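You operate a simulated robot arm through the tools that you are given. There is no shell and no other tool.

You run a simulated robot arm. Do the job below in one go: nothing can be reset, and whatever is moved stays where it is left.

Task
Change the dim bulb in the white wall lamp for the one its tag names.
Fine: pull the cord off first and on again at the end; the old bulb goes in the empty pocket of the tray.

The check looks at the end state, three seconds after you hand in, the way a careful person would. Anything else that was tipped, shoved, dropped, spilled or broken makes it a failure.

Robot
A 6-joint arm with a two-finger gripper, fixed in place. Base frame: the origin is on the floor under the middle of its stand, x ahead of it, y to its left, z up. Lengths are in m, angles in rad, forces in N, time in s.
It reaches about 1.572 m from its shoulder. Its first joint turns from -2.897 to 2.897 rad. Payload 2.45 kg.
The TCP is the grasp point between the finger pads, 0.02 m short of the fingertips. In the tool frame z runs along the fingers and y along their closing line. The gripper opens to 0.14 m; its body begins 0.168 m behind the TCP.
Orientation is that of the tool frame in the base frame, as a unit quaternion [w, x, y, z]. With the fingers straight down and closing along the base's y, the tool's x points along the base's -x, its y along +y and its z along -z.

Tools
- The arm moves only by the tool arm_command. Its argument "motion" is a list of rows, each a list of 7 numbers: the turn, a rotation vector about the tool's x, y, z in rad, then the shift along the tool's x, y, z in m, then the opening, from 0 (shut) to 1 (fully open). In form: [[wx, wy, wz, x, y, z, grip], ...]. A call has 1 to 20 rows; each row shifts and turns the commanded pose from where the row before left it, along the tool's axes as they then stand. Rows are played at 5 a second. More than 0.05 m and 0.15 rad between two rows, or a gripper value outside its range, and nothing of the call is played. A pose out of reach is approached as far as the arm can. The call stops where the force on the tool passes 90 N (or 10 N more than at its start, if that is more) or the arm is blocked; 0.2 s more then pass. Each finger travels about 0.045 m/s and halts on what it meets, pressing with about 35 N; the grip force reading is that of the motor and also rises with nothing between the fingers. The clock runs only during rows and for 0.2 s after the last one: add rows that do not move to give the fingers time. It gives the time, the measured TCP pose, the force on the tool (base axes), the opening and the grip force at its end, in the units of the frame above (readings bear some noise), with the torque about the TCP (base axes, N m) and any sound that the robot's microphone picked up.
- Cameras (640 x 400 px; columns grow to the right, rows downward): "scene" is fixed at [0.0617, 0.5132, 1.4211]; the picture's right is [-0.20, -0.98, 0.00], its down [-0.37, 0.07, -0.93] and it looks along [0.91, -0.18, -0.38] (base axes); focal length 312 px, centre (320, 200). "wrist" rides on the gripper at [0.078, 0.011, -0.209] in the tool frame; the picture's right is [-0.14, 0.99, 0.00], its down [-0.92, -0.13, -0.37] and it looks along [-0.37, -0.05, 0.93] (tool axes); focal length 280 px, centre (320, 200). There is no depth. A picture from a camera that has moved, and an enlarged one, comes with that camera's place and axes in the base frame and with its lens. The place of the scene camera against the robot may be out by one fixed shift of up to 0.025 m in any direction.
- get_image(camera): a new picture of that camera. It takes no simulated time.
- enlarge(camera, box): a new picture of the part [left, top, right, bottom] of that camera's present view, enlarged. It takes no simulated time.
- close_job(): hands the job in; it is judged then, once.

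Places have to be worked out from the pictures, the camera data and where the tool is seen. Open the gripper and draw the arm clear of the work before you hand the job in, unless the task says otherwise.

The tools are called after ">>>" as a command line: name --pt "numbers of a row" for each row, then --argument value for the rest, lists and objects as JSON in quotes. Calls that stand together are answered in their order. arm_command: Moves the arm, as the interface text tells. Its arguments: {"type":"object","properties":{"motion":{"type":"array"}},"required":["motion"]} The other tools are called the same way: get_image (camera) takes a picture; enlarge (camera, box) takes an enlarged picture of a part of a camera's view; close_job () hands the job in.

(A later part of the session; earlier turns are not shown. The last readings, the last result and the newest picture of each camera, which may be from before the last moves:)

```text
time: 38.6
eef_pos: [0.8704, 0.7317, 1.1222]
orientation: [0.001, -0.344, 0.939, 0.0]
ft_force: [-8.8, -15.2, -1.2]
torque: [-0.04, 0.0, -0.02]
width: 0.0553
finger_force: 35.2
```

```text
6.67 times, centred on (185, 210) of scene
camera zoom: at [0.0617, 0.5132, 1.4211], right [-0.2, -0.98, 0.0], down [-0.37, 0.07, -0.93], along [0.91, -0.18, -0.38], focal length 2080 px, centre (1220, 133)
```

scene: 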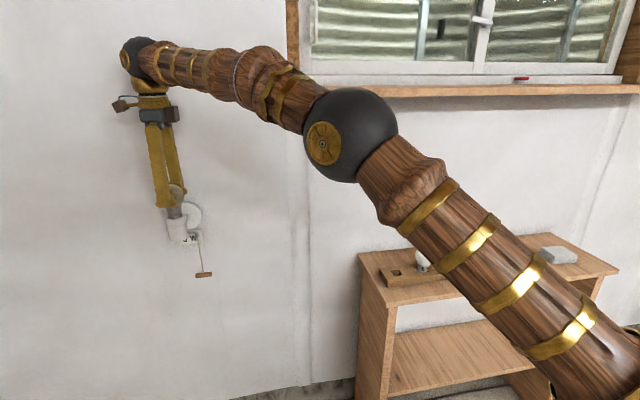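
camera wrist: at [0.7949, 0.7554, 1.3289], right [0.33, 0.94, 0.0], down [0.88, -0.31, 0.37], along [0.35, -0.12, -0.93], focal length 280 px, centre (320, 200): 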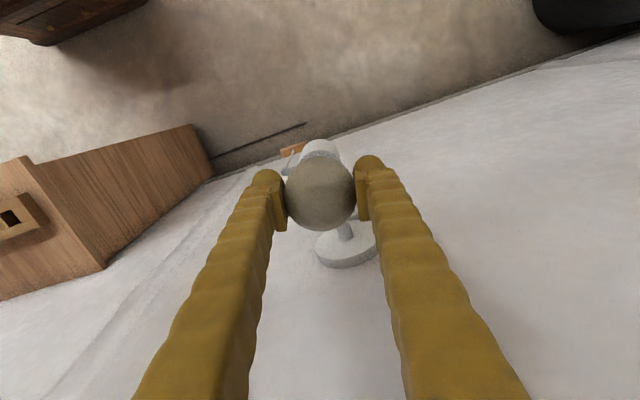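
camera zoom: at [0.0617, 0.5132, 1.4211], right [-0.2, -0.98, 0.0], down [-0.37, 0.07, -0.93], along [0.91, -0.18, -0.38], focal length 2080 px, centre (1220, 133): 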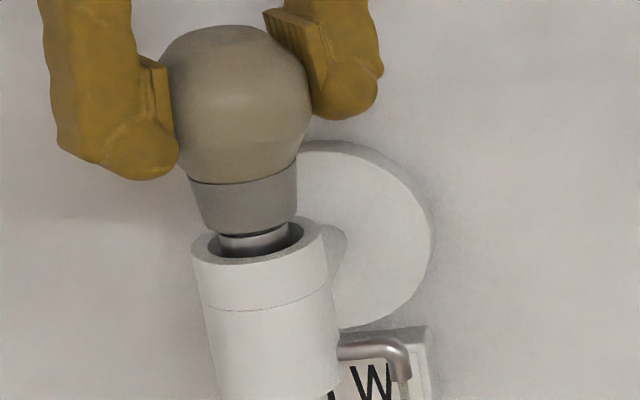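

Forces are low and the bulb seems to be rising slightly. I keep turning.

>>> arm_command --pt "0 0 -0.15 0 0 0 0.25" --pt "0 0 -0.15 0 0 0 0.25" --pt "0 0 -0.15 0 0 0 0.25" --pt "0 0 -0.15 0 0 0 0.25" --pt "0 0 -0.15 0 0 0 0.25" --pt "0 0 -0.15 0 0 0 0.25" --pt "0 0 -0.15 0 0 0 0.25" --pt "0 0 -0.15 0 0 0 0.25" --pt "0 0 -0.15 0 0 0 0.25" --pt "0 0 -0.15 0 0 0 0.25" --pt "0 0 0 0 0 0 0.25"

>>> enlarge --camera "scene" --box '[155, 180, 215, 240]'

```text
time: 41.0
eef_pos: [0.8693, 0.7306, 1.1223]
orientation: [0.0, 0.891, -0.453, 0.0]
ft_force: [-45.0, -13.8, 3.5]
torque: [0.03, 0.25, -0.07]
width: 0.0553
finger_force: 35.1
```

```text
6.67 times, centred on (185, 210) of scene
camera zoom: at [0.0617, 0.5132, 1.4211], right [-0.2, -0.98, 0.0], down [-0.37, 0.07, -0.93], along [0.91, -0.18, -0.38], focal length 2080 px, centre (1220, 133)
```

zoom: 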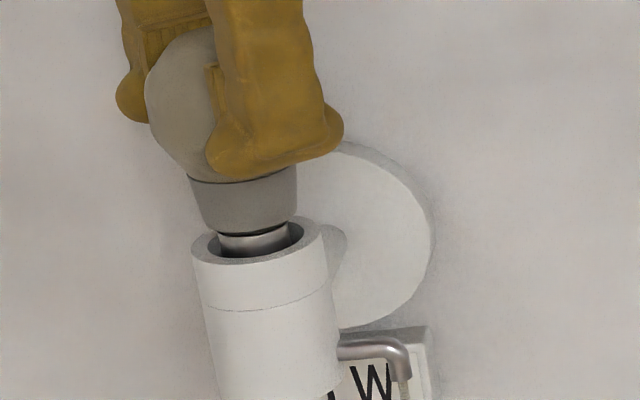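

The bulb is rising a little (about 1–1.5 mm so far). I relax the 45 N side load with a 2.5 mm tool-y nudge and turn on towards the wrist's other limit.

>>> arm_command --pt "0 0 0 0 0.0025 0 0.25" --pt "0 0 -0.15 0 0 0 0.25" --pt "0 0 -0.15 0 0 0 0.25" --pt "0 0 -0.15 0 0 0 0.25" --pt "0 0 -0.15 0 0 0 0.25" --pt "0 0 -0.15 0 0 0 0.25" --pt "0 0 -0.15 0 0 0 0.25" --pt "0 0 0 0 0 0 0.25"

>>> enlarge --camera "scene" --box '[155, 180, 215, 240]'

```text
time: 42.8
eef_pos: [0.8679, 0.7297, 1.1217]
orientation: [0.0, 1.0, -0.021, 0.0]
ft_force: [-0.1, 0.2, -0.5]
torque: [0.01, 0.01, 0.04]
width: 0.0551
finger_force: 35.5
```

```text
6.67 times, centred on (185, 210) of scene
camera zoom: at [0.0617, 0.5132, 1.4211], right [-0.2, -0.98, 0.0], down [-0.37, 0.07, -0.93], along [0.91, -0.18, -0.38], focal length 2080 px, centre (1220, 133)
```

zoom: 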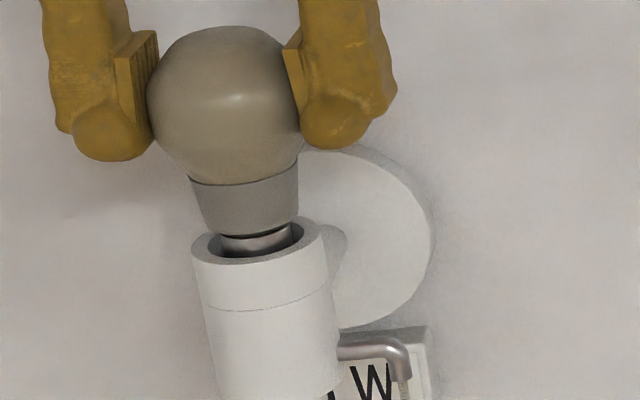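

All forces have dropped to nearly zero, with −0.5 N in z, as if I'm carrying a free bulb. I lift gently 1 cm to test.

>>> arm_command --pt "0 0 0 0 0 -0.003 0.25" --pt "0 0 0 0 0 -0.004 0.25" --pt "0 0 0 0 0 -0.005 0.25" --pt "0 0 0 0 0 0 0.25"

>>> enlarge --camera "scene" --box '[155, 180, 215, 240]'

```text
time: 43.8
eef_pos: [0.8694, 0.7288, 1.1337]
orientation: [0.0, 1.0, -0.021, 0.0]
ft_force: [0.1, 0.1, -1.2]
torque: [0.01, -0.01, 0.01]
width: 0.0551
finger_force: 35.3
```

```text
6.67 times, centred on (185, 210) of scene
camera zoom: at [0.0617, 0.5132, 1.4211], right [-0.2, -0.98, 0.0], down [-0.37, 0.07, -0.93], along [0.91, -0.18, -0.38], focal length 2080 px, centre (1220, 133)
```

zoom: 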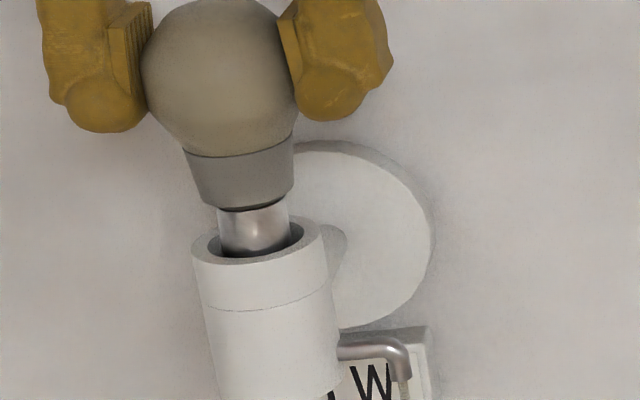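

The bulb is free and coming out. I keep lifting straight up to see the base clear the cup.

>>> arm_command --pt "0 0 0 0 0 -0.01 0.25" --pt "0 0 0 0 0 -0.01 0.25" --pt "0 0 0 0 0 -0.01 0.25" --pt "0 0 0 0 0 -0.01 0.25" --pt "0 0 0 0 0 0 0.25"

>>> enlarge --camera "scene" --box '[145, 155, 225, 235]'

>>> get_image --camera "scene"

```text
time: 45.0
eef_pos: [0.8688, 0.7287, 1.1737]
orientation: [0.001, 1.0, -0.021, 0.0]
ft_force: [-0.3, 0.3, -0.9]
torque: [-0.02, 0.0, 0.02]
width: 0.0552
finger_force: 34.8
```

```text
5.00 times, centred on (185, 195) of scene
camera zoom: at [0.0617, 0.5132, 1.4211], right [-0.2, -0.98, 0.0], down [-0.37, 0.07, -0.93], along [0.91, -0.18, -0.38], focal length 1560 px, centre (995, 225)
```

zoom: 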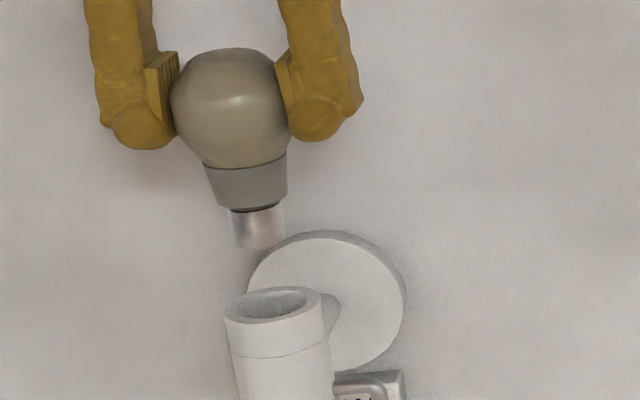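

```text
taken
```

scene: 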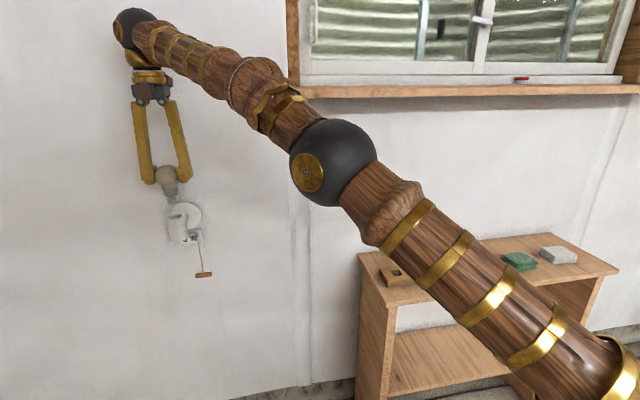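

The old bulb is fully out, its base about 3 cm above the cup rim. I withdraw along −x, away from the lamp, then turn the gripper in free space so its fingers will close along x at the tray.

>>> arm_command --pt "0 0 0 -0.0425 0.0018 0 0.25" --pt "0 0 0 -0.0425 0.0018 0 0.25" --pt "0 0 0 -0.0425 0.0018 0 0.25" --pt "0 0 0 -0.0425 0.0018 0 0.25" --pt "0 0 0.15 0 0 0 0.25" --pt "0 0 0.15 0 0 0 0.25" --pt "0 0 0.15 0 0 0 0.25" --pt "0 0 0.15 0 0 0 0.25" --pt "0 0 0.15 0 0 0 0.25" --pt "0 0 0.15 0 0 0 0.25" --pt "0 0 0.15 0 0 0 0.25" --pt "0 0 0.15 0 0 0 0.25" --pt "0 0 0.15 0 0 0 0.25" --pt "0 0 0.15 0 0 0 0.25" --pt "0 0 0 0 0 0 0.25"

>>> get_image --camera "wrist"

>>> get_image --camera "scene"

```text
time: 48.2
eef_pos: [0.6992, 0.7303, 1.1754]
orientation: [0.0, 0.717, -0.697, -0.001]
ft_force: [-0.3, 0.5, -1.0]
torque: [-0.01, 0.01, 0.01]
width: 0.0555
finger_force: 35.1
```

```text
taken
camera wrist: at [0.6893, 0.6516, 1.3819], right [-0.99, 0.11, 0.0], down [0.1, 0.92, 0.37], along [0.04, 0.37, -0.93], focal length 280 px, centre (320, 200)
```

wrist: 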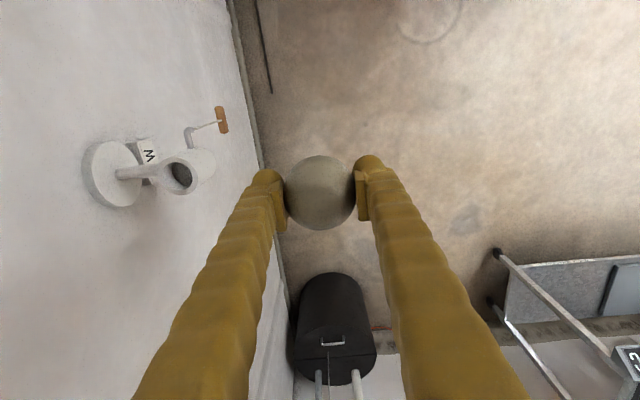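

```text
taken
```

scene: 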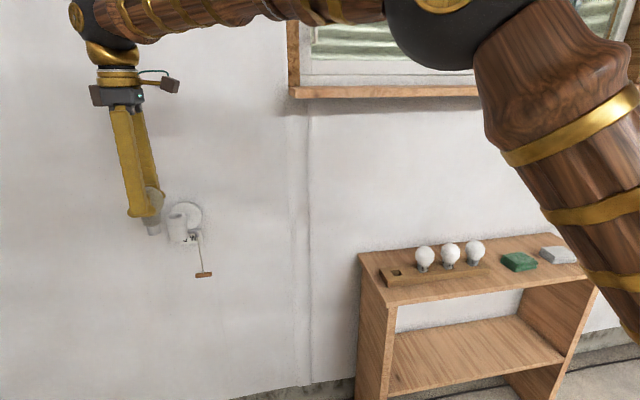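

I carry the bulb across in the −y direction to stand in front of and above the empty pocket (about [0.75, 0.10, 1.10]), high above everything on the shelf.

>>> arm_command --pt "0 0 0 0.0421 -0.0022 0.005 0.25" --pt "0 0 0 0.0421 -0.0022 0.005 0.25" --pt "0 0 0 0.0421 -0.0022 0.005 0.25" --pt "0 0 0 0.0421 -0.0022 0.005 0.25" --pt "0 0 0 0.0421 -0.0022 0.005 0.25" --pt "0 0 0 0.0421 -0.0022 0.005 0.25" --pt "0 0 0 0.0421 -0.0022 0.005 0.25" --pt "0 0 0 0.0421 -0.0022 0.005 0.25" --pt "0 0 0 0.0421 -0.0022 0.005 0.25" --pt "0 0 0 0.0421 -0.0022 0.005 0.25" --pt "0 0 0 0.0421 -0.0022 0.005 0.25" --pt "0 0 0 0.0421 -0.0022 0.005 0.25" --pt "0 0 0 0.0421 -0.0022 0.005 0.25" --pt "0 0 0 0.0421 -0.0022 0.005 0.25" --pt "0 0 0 0.0421 -0.0022 0.005 0.25" --pt "0 0 0 0 0 0 0.25"

>>> get_image --camera "wrist"

>>> get_image --camera "scene"

```text
time: 51.6
eef_pos: [0.7503, 0.0985, 1.0977]
orientation: [0.001, 0.718, -0.696, 0.0]
ft_force: [0.2, 0.8, -0.7]
torque: [0.02, -0.01, 0.04]
width: 0.0553
finger_force: 35.1
```

```text
taken
camera wrist: at [0.7411, 0.0199, 1.307], right [-0.99, 0.11, 0.0], down [0.1, 0.92, 0.37], along [0.04, 0.37, -0.93], focal length 280 px, centre (320, 200)
```

wrist: 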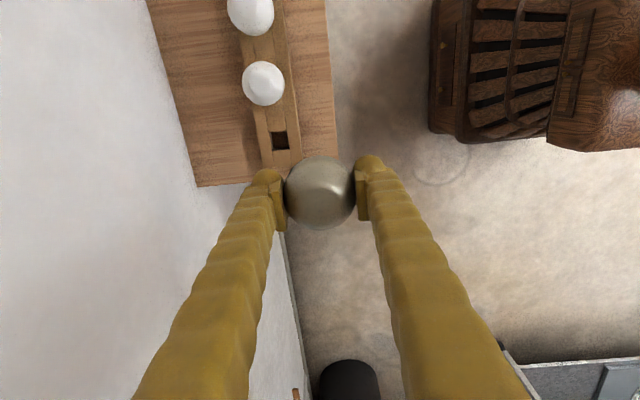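

```text
taken
```

scene: 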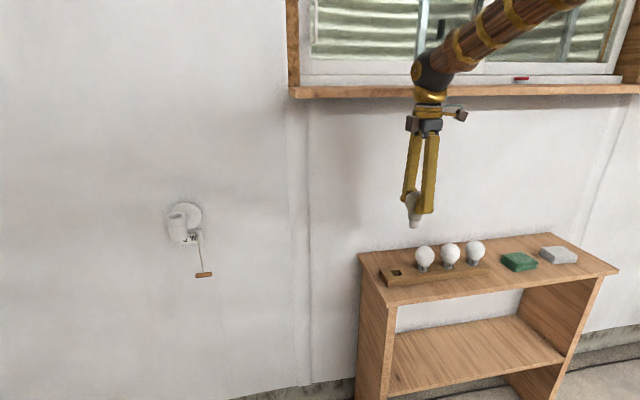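

In this view the pocket works out at about [0.818, 0.097, 0.825] (tray top) and the 5 W globe at [0.820, 0.005, 0.878], so a seated bulb should have its globe near z 0.878. I lower in front of the shelf, then move over the pocket.

>>> arm_command --pt "0 0 0 0 0 0.0376 0.25" --pt "0 0 0 0 0 0.0376 0.25" --pt "0 0 0 0 0 0.0376 0.25" --pt "0 0 0 0.0018 -0.034 0 0.25" --pt "0 0 0 0.0018 -0.034 0 0.25" --pt "0 0 0 0 0 0 0.25"

>>> get_image --camera "wrist"

>>> enlarge --camera "scene" --box '[360, 180, 500, 290]'

>>> get_image --camera "scene"

```text
time: 53.0
eef_pos: [0.8181, 0.0974, 0.9859]
orientation: [-0.001, 0.718, -0.697, -0.001]
ft_force: [0.2, 0.5, -0.2]
torque: [0.03, 0.03, 0.02]
width: 0.0554
finger_force: 35.3
```

```text
taken
camera wrist: at [0.8096, 0.0189, 1.1935], right [-0.99, 0.11, 0.0], down [0.1, 0.92, 0.37], along [0.04, 0.37, -0.93], focal length 280 px, centre (320, 200)
```

wrist: 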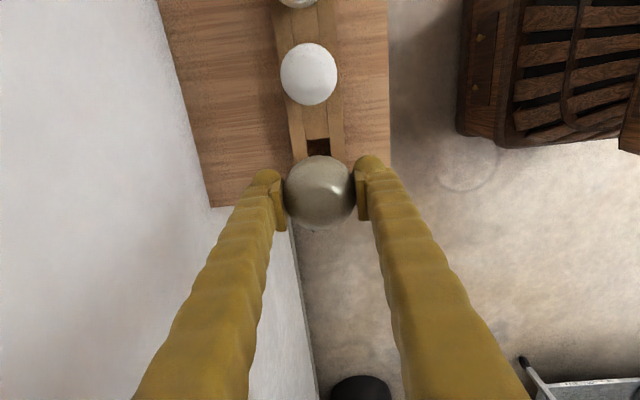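

```text
3.64 times, centred on (430, 235) of scene
camera zoom: at [0.0617, 0.5132, 1.4211], right [-0.2, -0.98, 0.0], down [-0.37, 0.07, -0.93], along [0.91, -0.18, -0.38], focal length 1134 px, centre (-80, 73)
```

zoom: 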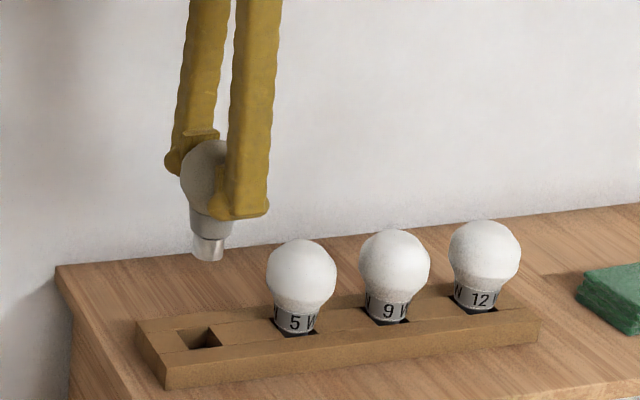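

```text
taken
```

scene: 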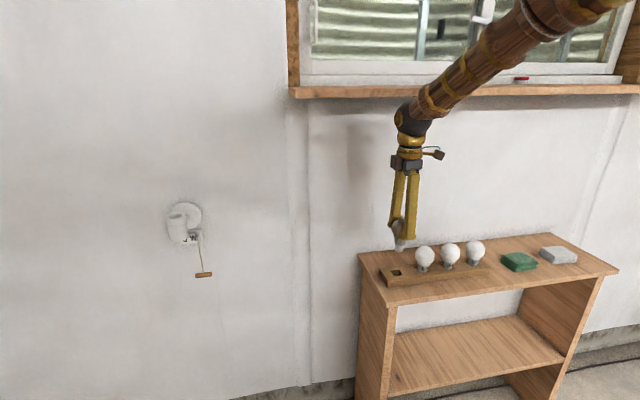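

The bulb hangs vertical above the pocket. I enlarge the wrist view to check the pocket's alignment exactly before lowering.

>>> enlarge --camera "wrist" --box '[260, 30, 380, 240]'

>>> enlarge --camera "wrist" --box '[280, 115, 360, 165]'

>>> enlarge --camera "scene" --box '[380, 210, 440, 290]'

```text
1.90 times, centred on (320, 135) of wrist
camera zoom: at [0.8096, 0.0189, 1.1935], right [-0.99, 0.11, 0.0], down [0.1, 0.92, 0.37], along [0.04, 0.37, -0.93], focal length 534 px, centre (320, 324)
```

zoom: 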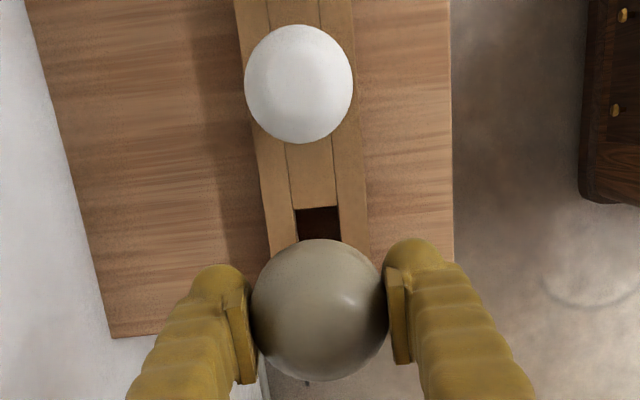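

```text
8.00 times, centred on (320, 140) of wrist
camera zoom: at [0.8096, 0.0189, 1.1935], right [-0.99, 0.11, 0.0], down [0.1, 0.92, 0.37], along [0.04, 0.37, -0.93], focal length 2243 px, centre (320, 680)
```

zoom: 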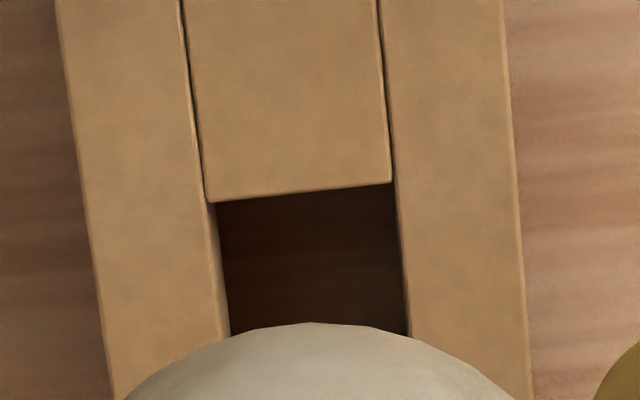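

```text
5.00 times, centred on (410, 250) of scene
camera zoom: at [0.0617, 0.5132, 1.4211], right [-0.2, -0.98, 0.0], down [-0.37, 0.07, -0.93], along [0.91, -0.18, -0.38], focal length 1560 px, centre (-130, -50)
```

zoom: 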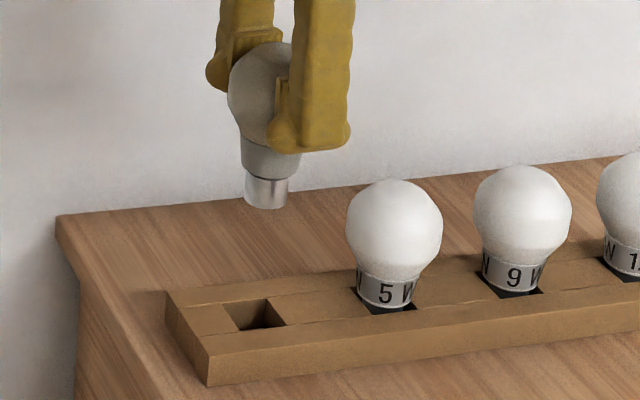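

I zoom further on the pocket and the bulb's base to compare their sizes.

>>> enlarge --camera "scene" --box '[385, 262, 415, 282]'

>>> enlarge --camera "scene" --box '[385, 220, 425, 255]'

```text
16.00 times, centred on (400, 272) of scene
camera zoom: at [0.0617, 0.5132, 1.4211], right [-0.2, -0.98, 0.0], down [-0.37, 0.07, -0.93], along [0.91, -0.18, -0.38], focal length 4991 px, centre (-960, -952)
```

zoom: 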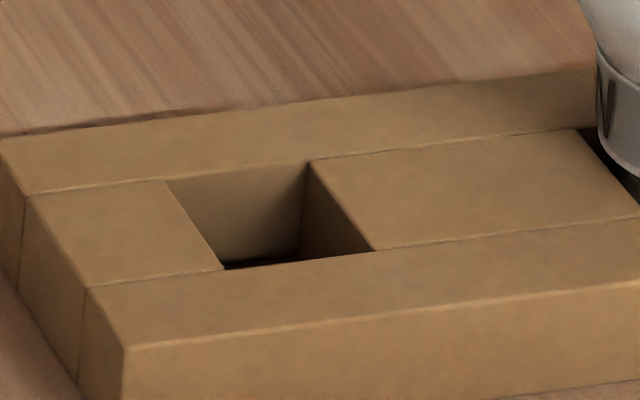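

```text
11.43 times, centred on (405, 238) of scene
camera zoom: at [0.0617, 0.5132, 1.4211], right [-0.2, -0.98, 0.0], down [-0.37, 0.07, -0.93], along [0.91, -0.18, -0.38], focal length 3565 px, centre (-651, -229)
```

zoom: 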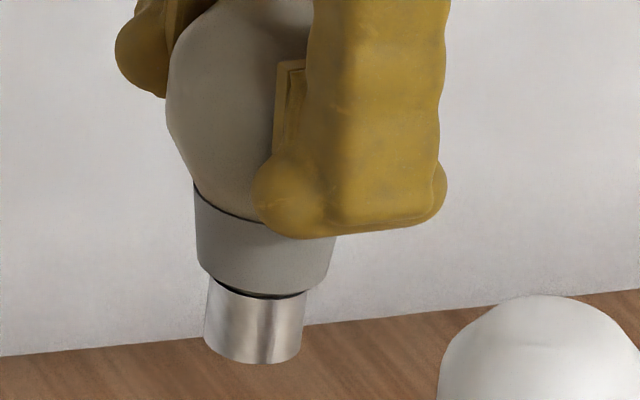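

The pocket is about 30 mm square and the base about 26 mm wide, so I need to be within 2 mm; both views say to shift about −1.4 mm in y and +0.6 mm in x. I do that, lower to about 2.4 cm above the tray top and check again.

>>> arm_command --pt "0 0 0 0.0014 -0.0006 0 0.25" --pt "0 0 0 0 0 0.03 0.25" --pt "0 0 0 0 0 0.03 0.25" --pt "0 0 0 0 0 0 0.25"

>>> enlarge --camera "scene" --box '[380, 240, 430, 285]'

>>> enlarge --camera "wrist" --box '[270, 110, 370, 170]'

```text
time: 54.0
eef_pos: [0.8193, 0.0958, 0.9239]
orientation: [-0.001, 0.717, -0.697, 0.0]
ft_force: [0.2, -0.4, -1.0]
torque: [0.0, -0.01, 0.0]
width: 0.0554
finger_force: 35.8
```

```text
8.89 times, centred on (405, 262) of scene
camera zoom: at [0.0617, 0.5132, 1.4211], right [-0.2, -0.98, 0.0], down [-0.37, 0.07, -0.93], along [0.91, -0.18, -0.38], focal length 2773 px, centre (-436, -356)
```

zoom: 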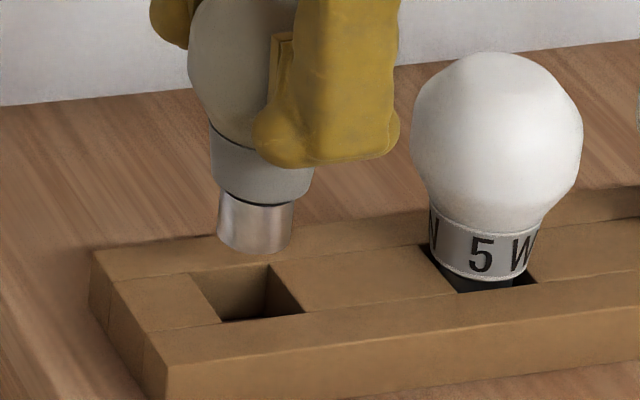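

```text
6.40 times, centred on (320, 140) of wrist
camera zoom: at [0.8103, 0.0176, 1.1324], right [-0.99, 0.11, 0.0], down [0.1, 0.92, 0.37], along [0.04, 0.37, -0.93], focal length 1794 px, centre (320, 584)
```

zoom: 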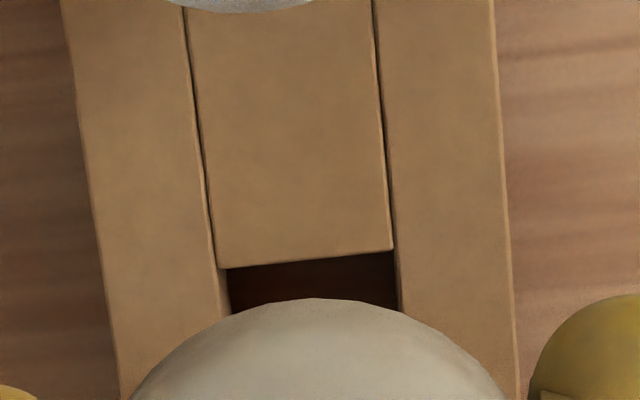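

Both views agree within about 1 mm. I lower in small steps, checking the force at the tray's edge.

>>> arm_command --pt "0 0 0 0.0003 0 0.01 0.25" --pt "0 0 0 0 0 0.008 0.25" --pt "0 0 0 0 0 0.004 0.25" --pt "0 0 0 0 0 0 0.25"

>>> enlarge --camera "scene" --box '[380, 240, 430, 285]'

```text
time: 55.0
eef_pos: [0.8194, 0.0968, 0.9025]
orientation: [0.0, 0.717, -0.697, 0.001]
ft_force: [0.7, 0.3, -0.1]
torque: [-0.03, 0.04, 0.0]
width: 0.0553
finger_force: 34.8
```

```text
8.89 times, centred on (405, 262) of scene
camera zoom: at [0.0617, 0.5132, 1.4211], right [-0.2, -0.98, 0.0], down [-0.37, 0.07, -0.93], along [0.91, -0.18, -0.38], focal length 2773 px, centre (-436, -356)
```

zoom: 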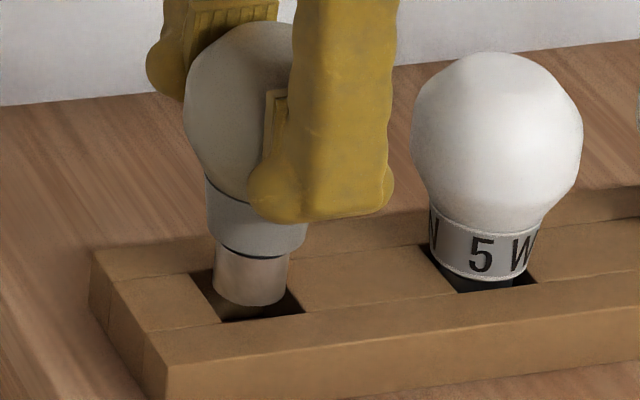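

The base is right at the pocket's mouth with no contact force. I continue down slowly.

>>> arm_command --pt "0 0 0 0 0 0.003 0.25" --pt "0 0 0 0 0 0.003 0.25" --pt "0 0 0 0 0 0 0.25"

>>> enlarge --camera "scene" --box '[380, 240, 430, 285]'

```text
time: 55.8
eef_pos: [0.8193, 0.096, 0.8974]
orientation: [0.001, 0.717, -0.697, 0.0]
ft_force: [-0.4, 0.1, 0.0]
torque: [-0.01, 0.01, 0.01]
width: 0.0554
finger_force: 35.2
```

```text
8.89 times, centred on (405, 262) of scene
camera zoom: at [0.0617, 0.5132, 1.4211], right [-0.2, -0.98, 0.0], down [-0.37, 0.07, -0.93], along [0.91, -0.18, -0.38], focal length 2773 px, centre (-436, -356)
```

zoom: 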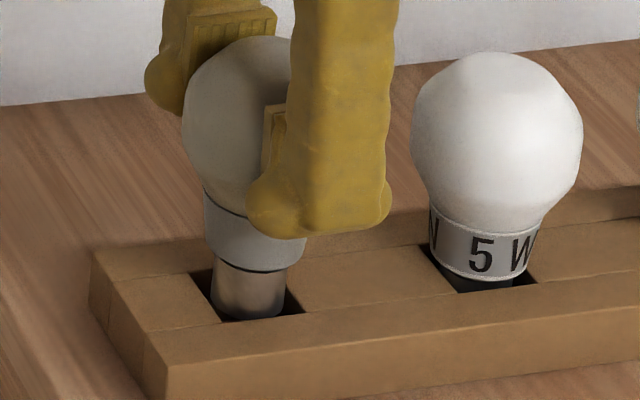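

The base is inside the pocket now. I keep lowering gently until it seats.

>>> arm_command --pt "0 0 0 0 0 0.004 0.25" --pt "0 0 0 0 0 0.004 0.25" --pt "0 0 0 0 0 0.003 0.25" --pt "0 0 0 0 0 0 0.25"

>>> enlarge --camera "scene" --box '[380, 240, 430, 285]'

```text
time: 56.8
eef_pos: [0.8176, 0.0966, 0.8866]
orientation: [-0.001, 0.718, -0.697, 0.0]
ft_force: [-0.3, -0.3, -0.9]
torque: [0.02, 0.01, -0.04]
width: 0.0553
finger_force: 35.5
```

```text
8.89 times, centred on (405, 262) of scene
camera zoom: at [0.0617, 0.5132, 1.4211], right [-0.2, -0.98, 0.0], down [-0.37, 0.07, -0.93], along [0.91, -0.18, -0.38], focal length 2773 px, centre (-436, -356)
```

zoom: 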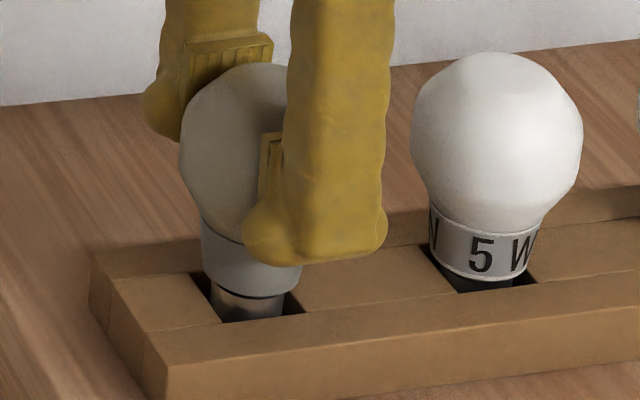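

Nearly seated: about 4 mm more compared with the 5 W bulb. I go in 2 mm steps watching the vertical force.

>>> arm_command --pt "0 0 0 0 0 0.002 0.25" --pt "0 0 0 0 0 0.0015 0.25" --pt "0 0 0 0 0 0 0.25"

```text
time: 57.6
eef_pos: [0.8188, 0.096, 0.8826]
orientation: [-0.001, 0.717, -0.697, 0.0]
ft_force: [-0.5, -0.4, -0.7]
torque: [0.03, 0.04, 0.02]
width: 0.0554
finger_force: 34.7
```

>>> arm_command --pt "0 0 0 0 0 0.0015 0.25" --pt "0 0 0 0 0 0.0015 0.25" --pt "0 0 0 0 0 0 0.25"

>>> enlarge --camera "scene" --box '[380, 240, 430, 285]'

```text
time: 58.4
eef_pos: [0.8194, 0.0967, 0.8793]
orientation: [0.0, 0.718, -0.696, 0.0]
ft_force: [0.0, 0.1, -1.6]
torque: [-0.02, 0.04, -0.01]
width: 0.0553
finger_force: 34.6
```

```text
8.89 times, centred on (405, 262) of scene
camera zoom: at [0.0617, 0.5132, 1.4211], right [-0.2, -0.98, 0.0], down [-0.37, 0.07, -0.93], along [0.91, -0.18, -0.38], focal length 2773 px, centre (-436, -356)
```

zoom: 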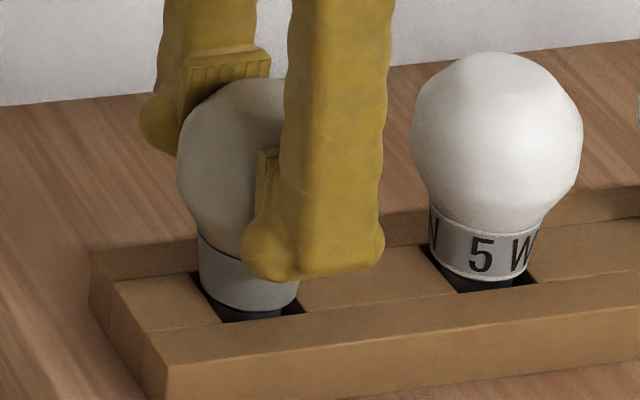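

It matches the 5 W bulb's height now. One or two more 1 mm steps to feel the seat.

>>> arm_command --pt "0 0 0 0 0 0.001 0.25" --pt "0 0 0 0 0 0 0.25"

```text
time: 59.0
eef_pos: [0.8198, 0.0959, 0.8795]
orientation: [-0.001, 0.717, -0.697, 0.0]
ft_force: [-1.3, 1.1, 4.5]
torque: [0.03, 0.1, 0.02]
width: 0.0554
finger_force: 34.8
```

Vertical force turned to +4.5 N: the bulb is seated. I open the fingers.

>>> arm_command --pt "0 0 0 0 0 0 0.42" --pt "0 0 0 0 0 0 0.5" --pt "0 0 0 0 0 0 0.6" --pt "0 0 0 0 0 0 0.8" --pt "0 0 0 0 0 0 1" --pt "0 0 0 0 0 0 1" --pt "0 0 0 0 0 0 1"

>>> get_image --camera "wrist"

>>> enlarge --camera "scene" --box '[370, 230, 490, 295]'

```text
time: 60.6
eef_pos: [0.8192, 0.0966, 0.8788]
orientation: [0.0, 0.718, -0.696, -0.001]
ft_force: [0.4, 0.2, 0.0]
torque: [0.02, 0.01, -0.02]
width: 0.1401
finger_force: 0.0
```

```text
taken
camera wrist: at [0.8098, 0.018, 1.0873], right [-0.99, 0.11, 0.0], down [0.1, 0.92, 0.37], along [0.04, 0.37, -0.93], focal length 280 px, centre (320, 200)
```

wrist: 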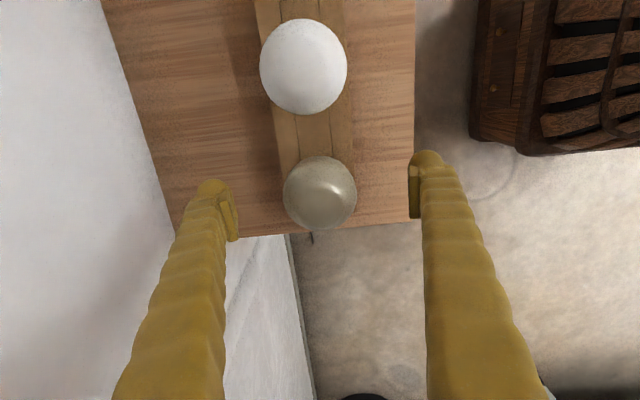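

```text
5.33 times, centred on (430, 262) of scene
camera zoom: at [0.0617, 0.5132, 1.4211], right [-0.2, -0.98, 0.0], down [-0.37, 0.07, -0.93], along [0.91, -0.18, -0.38], focal length 1664 px, centre (-267, -133)
```

zoom: 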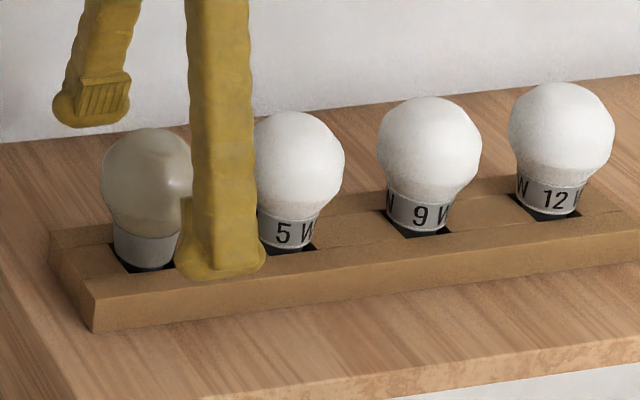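

The old bulb stands upright in the pocket like the others. I rise straight up to clear the globes, then move over the 5 W bulb.

>>> arm_command --pt "0 0 0 0 0 -0.03 1" --pt "0 0 0 0 0 -0.04 1" --pt "0 0 0 0 0 -0.04 1" --pt "0 0 0 0.045 0 0 1" --pt "0 0 0 0.045 -0.003 0 1" --pt "0 0 0 0 0 0 1"

>>> get_image --camera "wrist"

>>> enlarge --camera "scene" --box '[370, 210, 510, 300]'

```text
time: 62.0
eef_pos: [0.8251, 0.0055, 0.9895]
orientation: [-0.001, 0.717, -0.697, -0.001]
ft_force: [-0.9, 0.2, 0.1]
torque: [-0.01, -0.01, -0.01]
width: 0.14
finger_force: 0.1
```

```text
taken
camera wrist: at [0.8157, -0.0729, 1.198], right [-0.99, 0.11, 0.0], down [0.1, 0.92, 0.37], along [0.04, 0.37, -0.93], focal length 280 px, centre (320, 200)
```

wrist: 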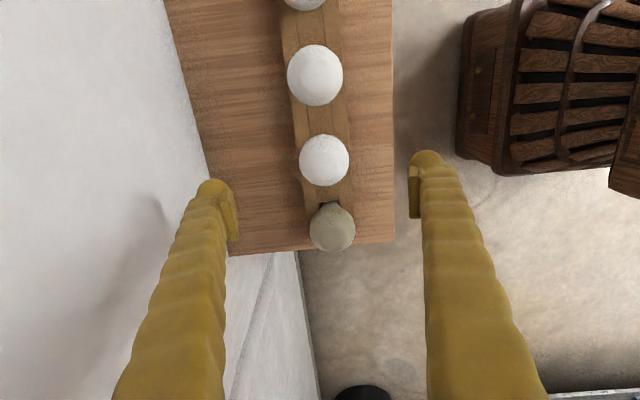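

```text
4.44 times, centred on (440, 255) of scene
camera zoom: at [0.0617, 0.5132, 1.4211], right [-0.2, -0.98, 0.0], down [-0.37, 0.07, -0.93], along [0.91, -0.18, -0.38], focal length 1386 px, centre (-213, -44)
```

zoom: 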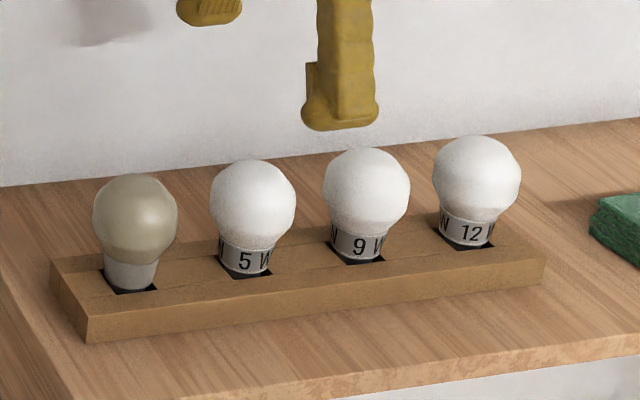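

The 5 W globe is at about [0.819, 0.005]; I overshot x by 6 mm, so I correct that first and then lower the open fingers around it.

>>> arm_command --pt "0 0 0 -0.0002 0.0068 0 1" --pt "0 0 0 0 0 0.03 1" --pt "0 0 0 0 0 0.03 1" --pt "0 0 0 0 0 0 1"

>>> get_image --camera "wrist"

```text
time: 63.0
eef_pos: [0.8181, 0.0049, 0.9283]
orientation: [0.0, 0.718, -0.696, 0.0]
ft_force: [-0.6, 0.0, 1.0]
torque: [0.02, -0.02, -0.01]
width: 0.1397
finger_force: 0.0
```

```text
taken
camera wrist: at [0.8087, -0.0725, 1.1364], right [-0.99, 0.11, 0.0], down [0.1, 0.92, 0.37], along [0.04, 0.37, -0.93], focal length 280 px, centre (320, 200)
```

wrist: 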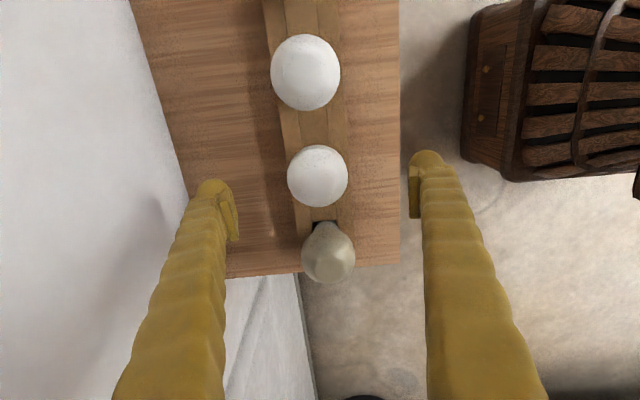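

Well centred (globe about 2–3 mm toward +x). I correct 1.5 mm and lower to globe height.

>>> arm_command --pt "0 0 0 0 -0.0015 0.025 1" --pt "0 0 0 0 0 0.0235 1" --pt "0 0 0 0 0 0 1"

>>> get_image --camera "wrist"

>>> enlarge --camera "scene" --box '[370, 210, 510, 300]'

```text
time: 63.8
eef_pos: [0.8193, 0.0057, 0.879]
orientation: [-0.001, 0.718, -0.696, -0.001]
ft_force: [0.3, -0.2, -0.4]
torque: [0.0, -0.04, 0.01]
width: 0.1401
finger_force: 0.2
```

```text
taken
camera wrist: at [0.81, -0.0724, 1.0881], right [-0.99, 0.11, 0.0], down [0.1, 0.92, 0.37], along [0.04, 0.37, -0.93], focal length 280 px, centre (320, 200)
```

wrist: 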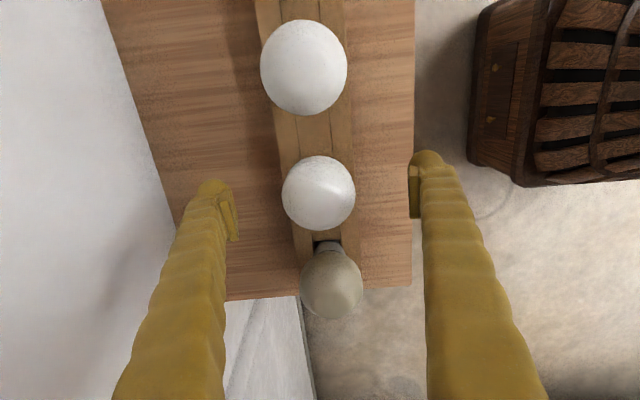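

```text
4.44 times, centred on (440, 255) of scene
camera zoom: at [0.0617, 0.5132, 1.4211], right [-0.2, -0.98, 0.0], down [-0.37, 0.07, -0.93], along [0.91, -0.18, -0.38], focal length 1386 px, centre (-213, -44)
```

zoom: 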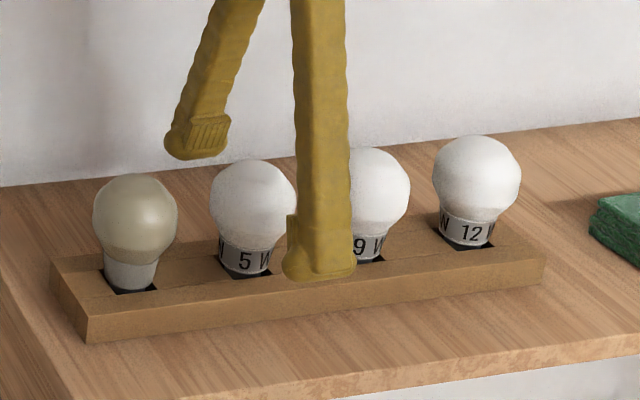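

The globe is centred at the TCP just as the old bulb was when I held it. I close the fingers.

>>> arm_command --pt "0 0 0 0 0 0 0.6" --pt "0 0 0 0 0 0 0.45" --pt "0 0 0 0 0 0 0.4" --pt "0 0 0 0 0 0 0.35" --pt "0 0 0 0 0 0 0.3" --pt "0 0 0 0 0 0 0.25" --pt "0 0 0 0 0 0 0.25" --pt "0 0 0 0 0 0 0.25"

>>> get_image --camera "wrist"

```text
time: 65.6
eef_pos: [0.8188, 0.0057, 0.8807]
orientation: [0.0, 0.718, -0.697, 0.0]
ft_force: [1.0, -0.1, 1.3]
torque: [-0.02, -0.03, 0.01]
width: 0.0547
finger_force: 34.7
```

```text
taken
camera wrist: at [0.8101, -0.0724, 1.0884], right [-0.99, 0.11, 0.0], down [0.1, 0.92, 0.37], along [0.04, 0.37, -0.93], focal length 280 px, centre (320, 200)
```

wrist: 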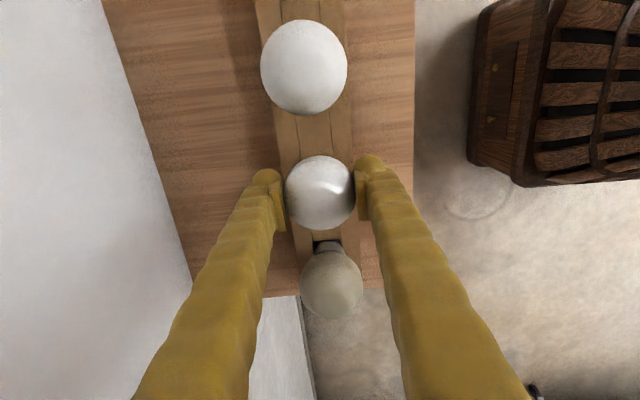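

Gripped at width 0.055 with no side load. I lift straight up out of the pocket.

>>> arm_command --pt "0 0 0 0 0 -0.005 0.25" --pt "0 0 0 0 0 -0.008 0.25" --pt "0 0 0 0 0 -0.01 0.25" --pt "0 0 0 0 0 -0.01 0.25" --pt "0 0 0 0 0 -0.02 0.25" --pt "0 0 0 0 0 -0.03 0.25" --pt "0 0 0 0 0 -0.03 0.25" --pt "0 0 0 0 0 0 0.25"

>>> enlarge --camera "scene" --box '[370, 210, 510, 300]'

>>> get_image --camera "wrist"

```text
time: 67.4
eef_pos: [0.8199, 0.0062, 0.9946]
orientation: [-0.001, 0.718, -0.696, -0.001]
ft_force: [-0.6, 0.9, -0.2]
torque: [0.03, 0.01, -0.01]
width: 0.0553
finger_force: 35.0
```

```text
4.44 times, centred on (440, 255) of scene
camera zoom: at [0.0617, 0.5132, 1.4211], right [-0.2, -0.98, 0.0], down [-0.37, 0.07, -0.93], along [0.91, -0.18, -0.38], focal length 1386 px, centre (-213, -44)
```

zoom: 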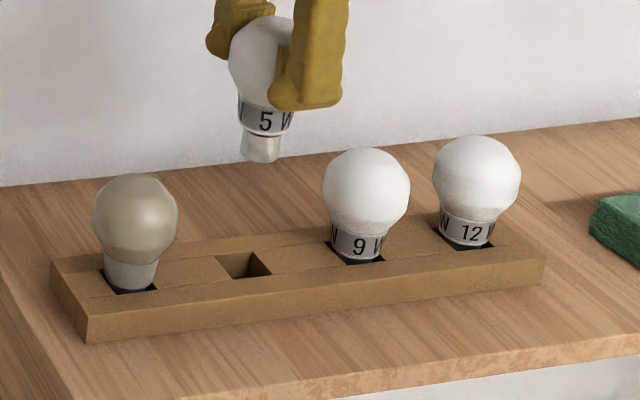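

```text
taken
camera wrist: at [0.8102, -0.0719, 1.202], right [-0.99, 0.11, 0.0], down [0.1, 0.92, 0.37], along [0.04, 0.37, -0.93], focal length 280 px, centre (320, 200)
```

wrist: 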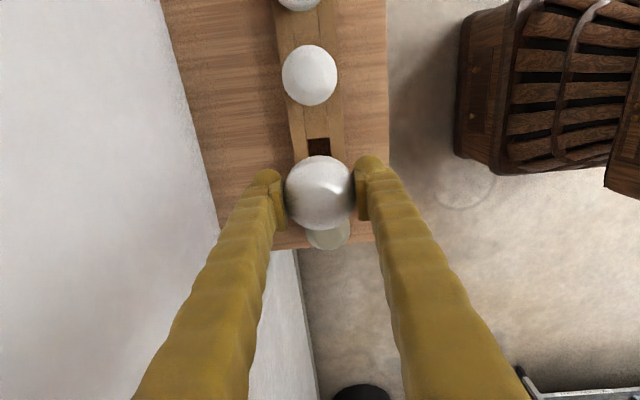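

I'm holding the 5 W bulb, upright; the rest of the tray is undisturbed. I back off −x from the shelf and rise to carrying height.

>>> arm_command --pt "0 0 0 -0.0012 0.04 0 0.25" --pt "0 0 0 -0.0012 0.04 0 0.25" --pt "0 0 0 -0.0012 0.04 0 0.25" --pt "0 0 0 0 0 -0.045 0.25" --pt "0 0 0 0 0 -0.045 0.25" --pt "0 0 0 0 0 -0.045 0.25" --pt "0 0 0 0 0 -0.045 0.25" --pt "0 0 0 0 0 0 0.25"

>>> arm_command --pt "0 0 0 -0.0425 -0.0013 0 0.25" --pt "0 0 0 -0.0425 -0.0013 0 0.25" --pt "0 0 0 -0.0425 -0.0013 0 0.25" --pt "0 0 0 -0.0425 -0.0013 0 0.25" --pt "0 0 0 -0.0425 -0.0013 0 0.25" --pt "0 0 0 -0.0425 -0.0013 0 0.25" --pt "0 0 0 -0.0425 -0.0013 0 0.25" --pt "0 0 0 -0.0425 -0.0013 0 0.25" --pt "0 0 0 -0.0425 -0.0013 0 0.25" --pt "0 0 0 -0.0425 -0.0013 0 0.25" --pt "0 0 0 -0.0425 -0.0013 0 0.25" --pt "0 0 0 -0.0425 -0.0013 0 0.25" --pt "0 0 0 -0.0425 -0.0013 0 0.25" --pt "0 0 0 -0.0425 -0.0013 0 0.25" --pt "0 0 0 -0.0425 -0.0013 0 0.25" --pt "0 0 0 -0.0425 -0.0013 0 0.25" --pt "0 0 0 -0.0425 -0.0013 0 0.25" --pt "0 0 0 0 0 0 0.25"

```text
time: 69.2
eef_pos: [0.6981, 0.0071, 1.1732]
orientation: [-0.001, 0.718, -0.696, -0.001]
ft_force: [-0.5, -0.5, -0.8]
torque: [-0.02, 0.0, 0.01]
width: 0.0552
finger_force: 34.4
```

```text
time: 73.0
eef_pos: [0.7007, 0.7302, 1.1741]
orientation: [0.0, 0.716, -0.698, 0.0]
ft_force: [0.3, 0.0, -0.7]
torque: [-0.05, -0.01, 0.01]
width: 0.0551
finger_force: 34.6
```

Now at [0.70, 0.73, 1.174]. I turn the gripper counter-clockwise in free space, to start screwing from near the wrist's limit with a whole sweep available.

>>> arm_command --pt "0 0 -0.15 0 0 0 0.25" --pt "0 0 -0.15 0 0 0 0.25" --pt "0 0 -0.15 0 0 0 0.25" --pt "0 0 -0.15 0 0 0 0.25" --pt "0 0 -0.15 0 0 0 0.25" --pt "0 0 -0.15 0 0 0 0.25" --pt "0 0 -0.15 0 0 0 0.25" --pt "0 0 -0.15 0 0 0 0.25" --pt "0 0 -0.15 0 0 0 0.25" --pt "0 0 -0.15 0 0 0 0.25" --pt "0 0 -0.15 0 0 0 0.25" --pt "0 0 0 0 0 0 0.25"

>>> get_image --camera "scene"

>>> enlarge --camera "scene" --box '[110, 160, 230, 270]'

```text
time: 75.6
eef_pos: [0.6992, 0.728, 1.1739]
orientation: [0.0, 0.999, 0.054, 0.0]
ft_force: [-0.4, -0.7, -1.0]
torque: [0.01, 0.0, 0.02]
width: 0.0551
finger_force: 34.6
```

```text
taken
```

scene: 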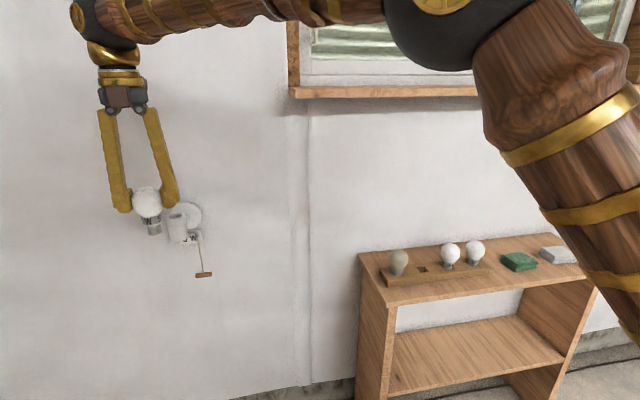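

```text
3.64 times, centred on (170, 215) of scene
camera zoom: at [0.0617, 0.5132, 1.4211], right [-0.2, -0.98, 0.0], down [-0.37, 0.07, -0.93], along [0.91, -0.18, -0.38], focal length 1134 px, centre (866, 146)
```

zoom: 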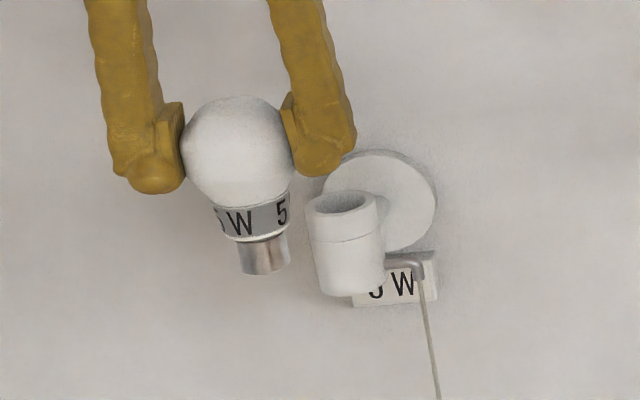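

The bulb is vertical and the socket is empty. I move over the cup axis (about [0.869, 0.729]) at the same height, base about 3 cm above the rim.

>>> arm_command --pt "0 0 0 0.0422 0.0043 0 0.25" --pt "0 0 0 0.0422 0.0043 0 0.25" --pt "0 0 0 0.0422 0.0043 0 0.25" --pt "0 0 0 0.0422 0.0043 0 0.25" --pt "0 0 0 0 0 0 0.25"

>>> enlarge --camera "scene" --box '[140, 150, 220, 240]'

>>> get_image --camera "wrist"

```text
time: 76.8
eef_pos: [0.8701, 0.7317, 1.1726]
orientation: [0.001, 0.999, 0.053, 0.0]
ft_force: [-0.8, 0.5, -1.7]
torque: [-0.03, 0.02, 0.0]
width: 0.0552
finger_force: 35.3
```

```text
4.44 times, centred on (180, 195) of scene
camera zoom: at [0.0617, 0.5132, 1.4211], right [-0.2, -0.98, 0.0], down [-0.37, 0.07, -0.93], along [0.91, -0.18, -0.38], focal length 1386 px, centre (942, 222)
```

zoom: 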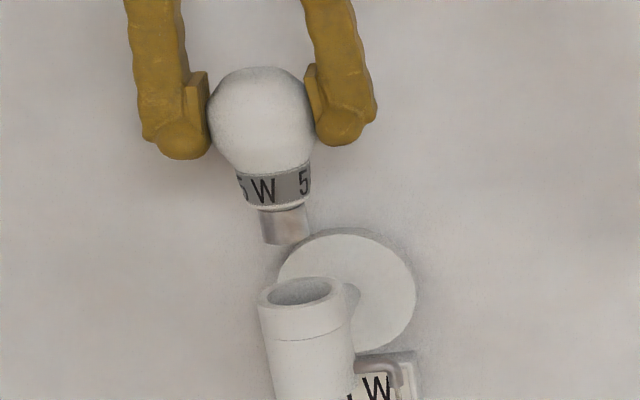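

```text
taken
camera wrist: at [0.9488, 0.7294, 1.3807], right [-0.03, -1.0, 0.0], down [-0.93, 0.03, 0.37], along [-0.37, 0.01, -0.93], focal length 280 px, centre (320, 200)
```

wrist: 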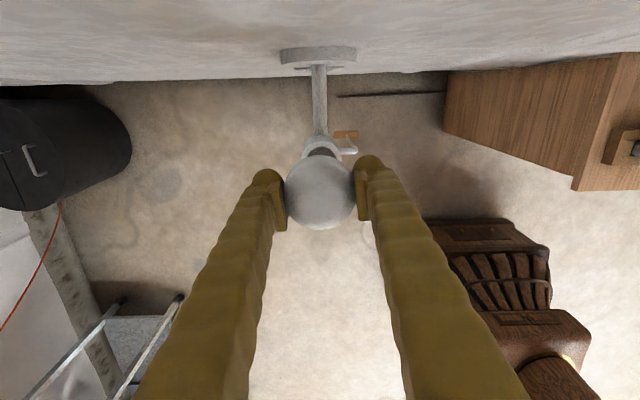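

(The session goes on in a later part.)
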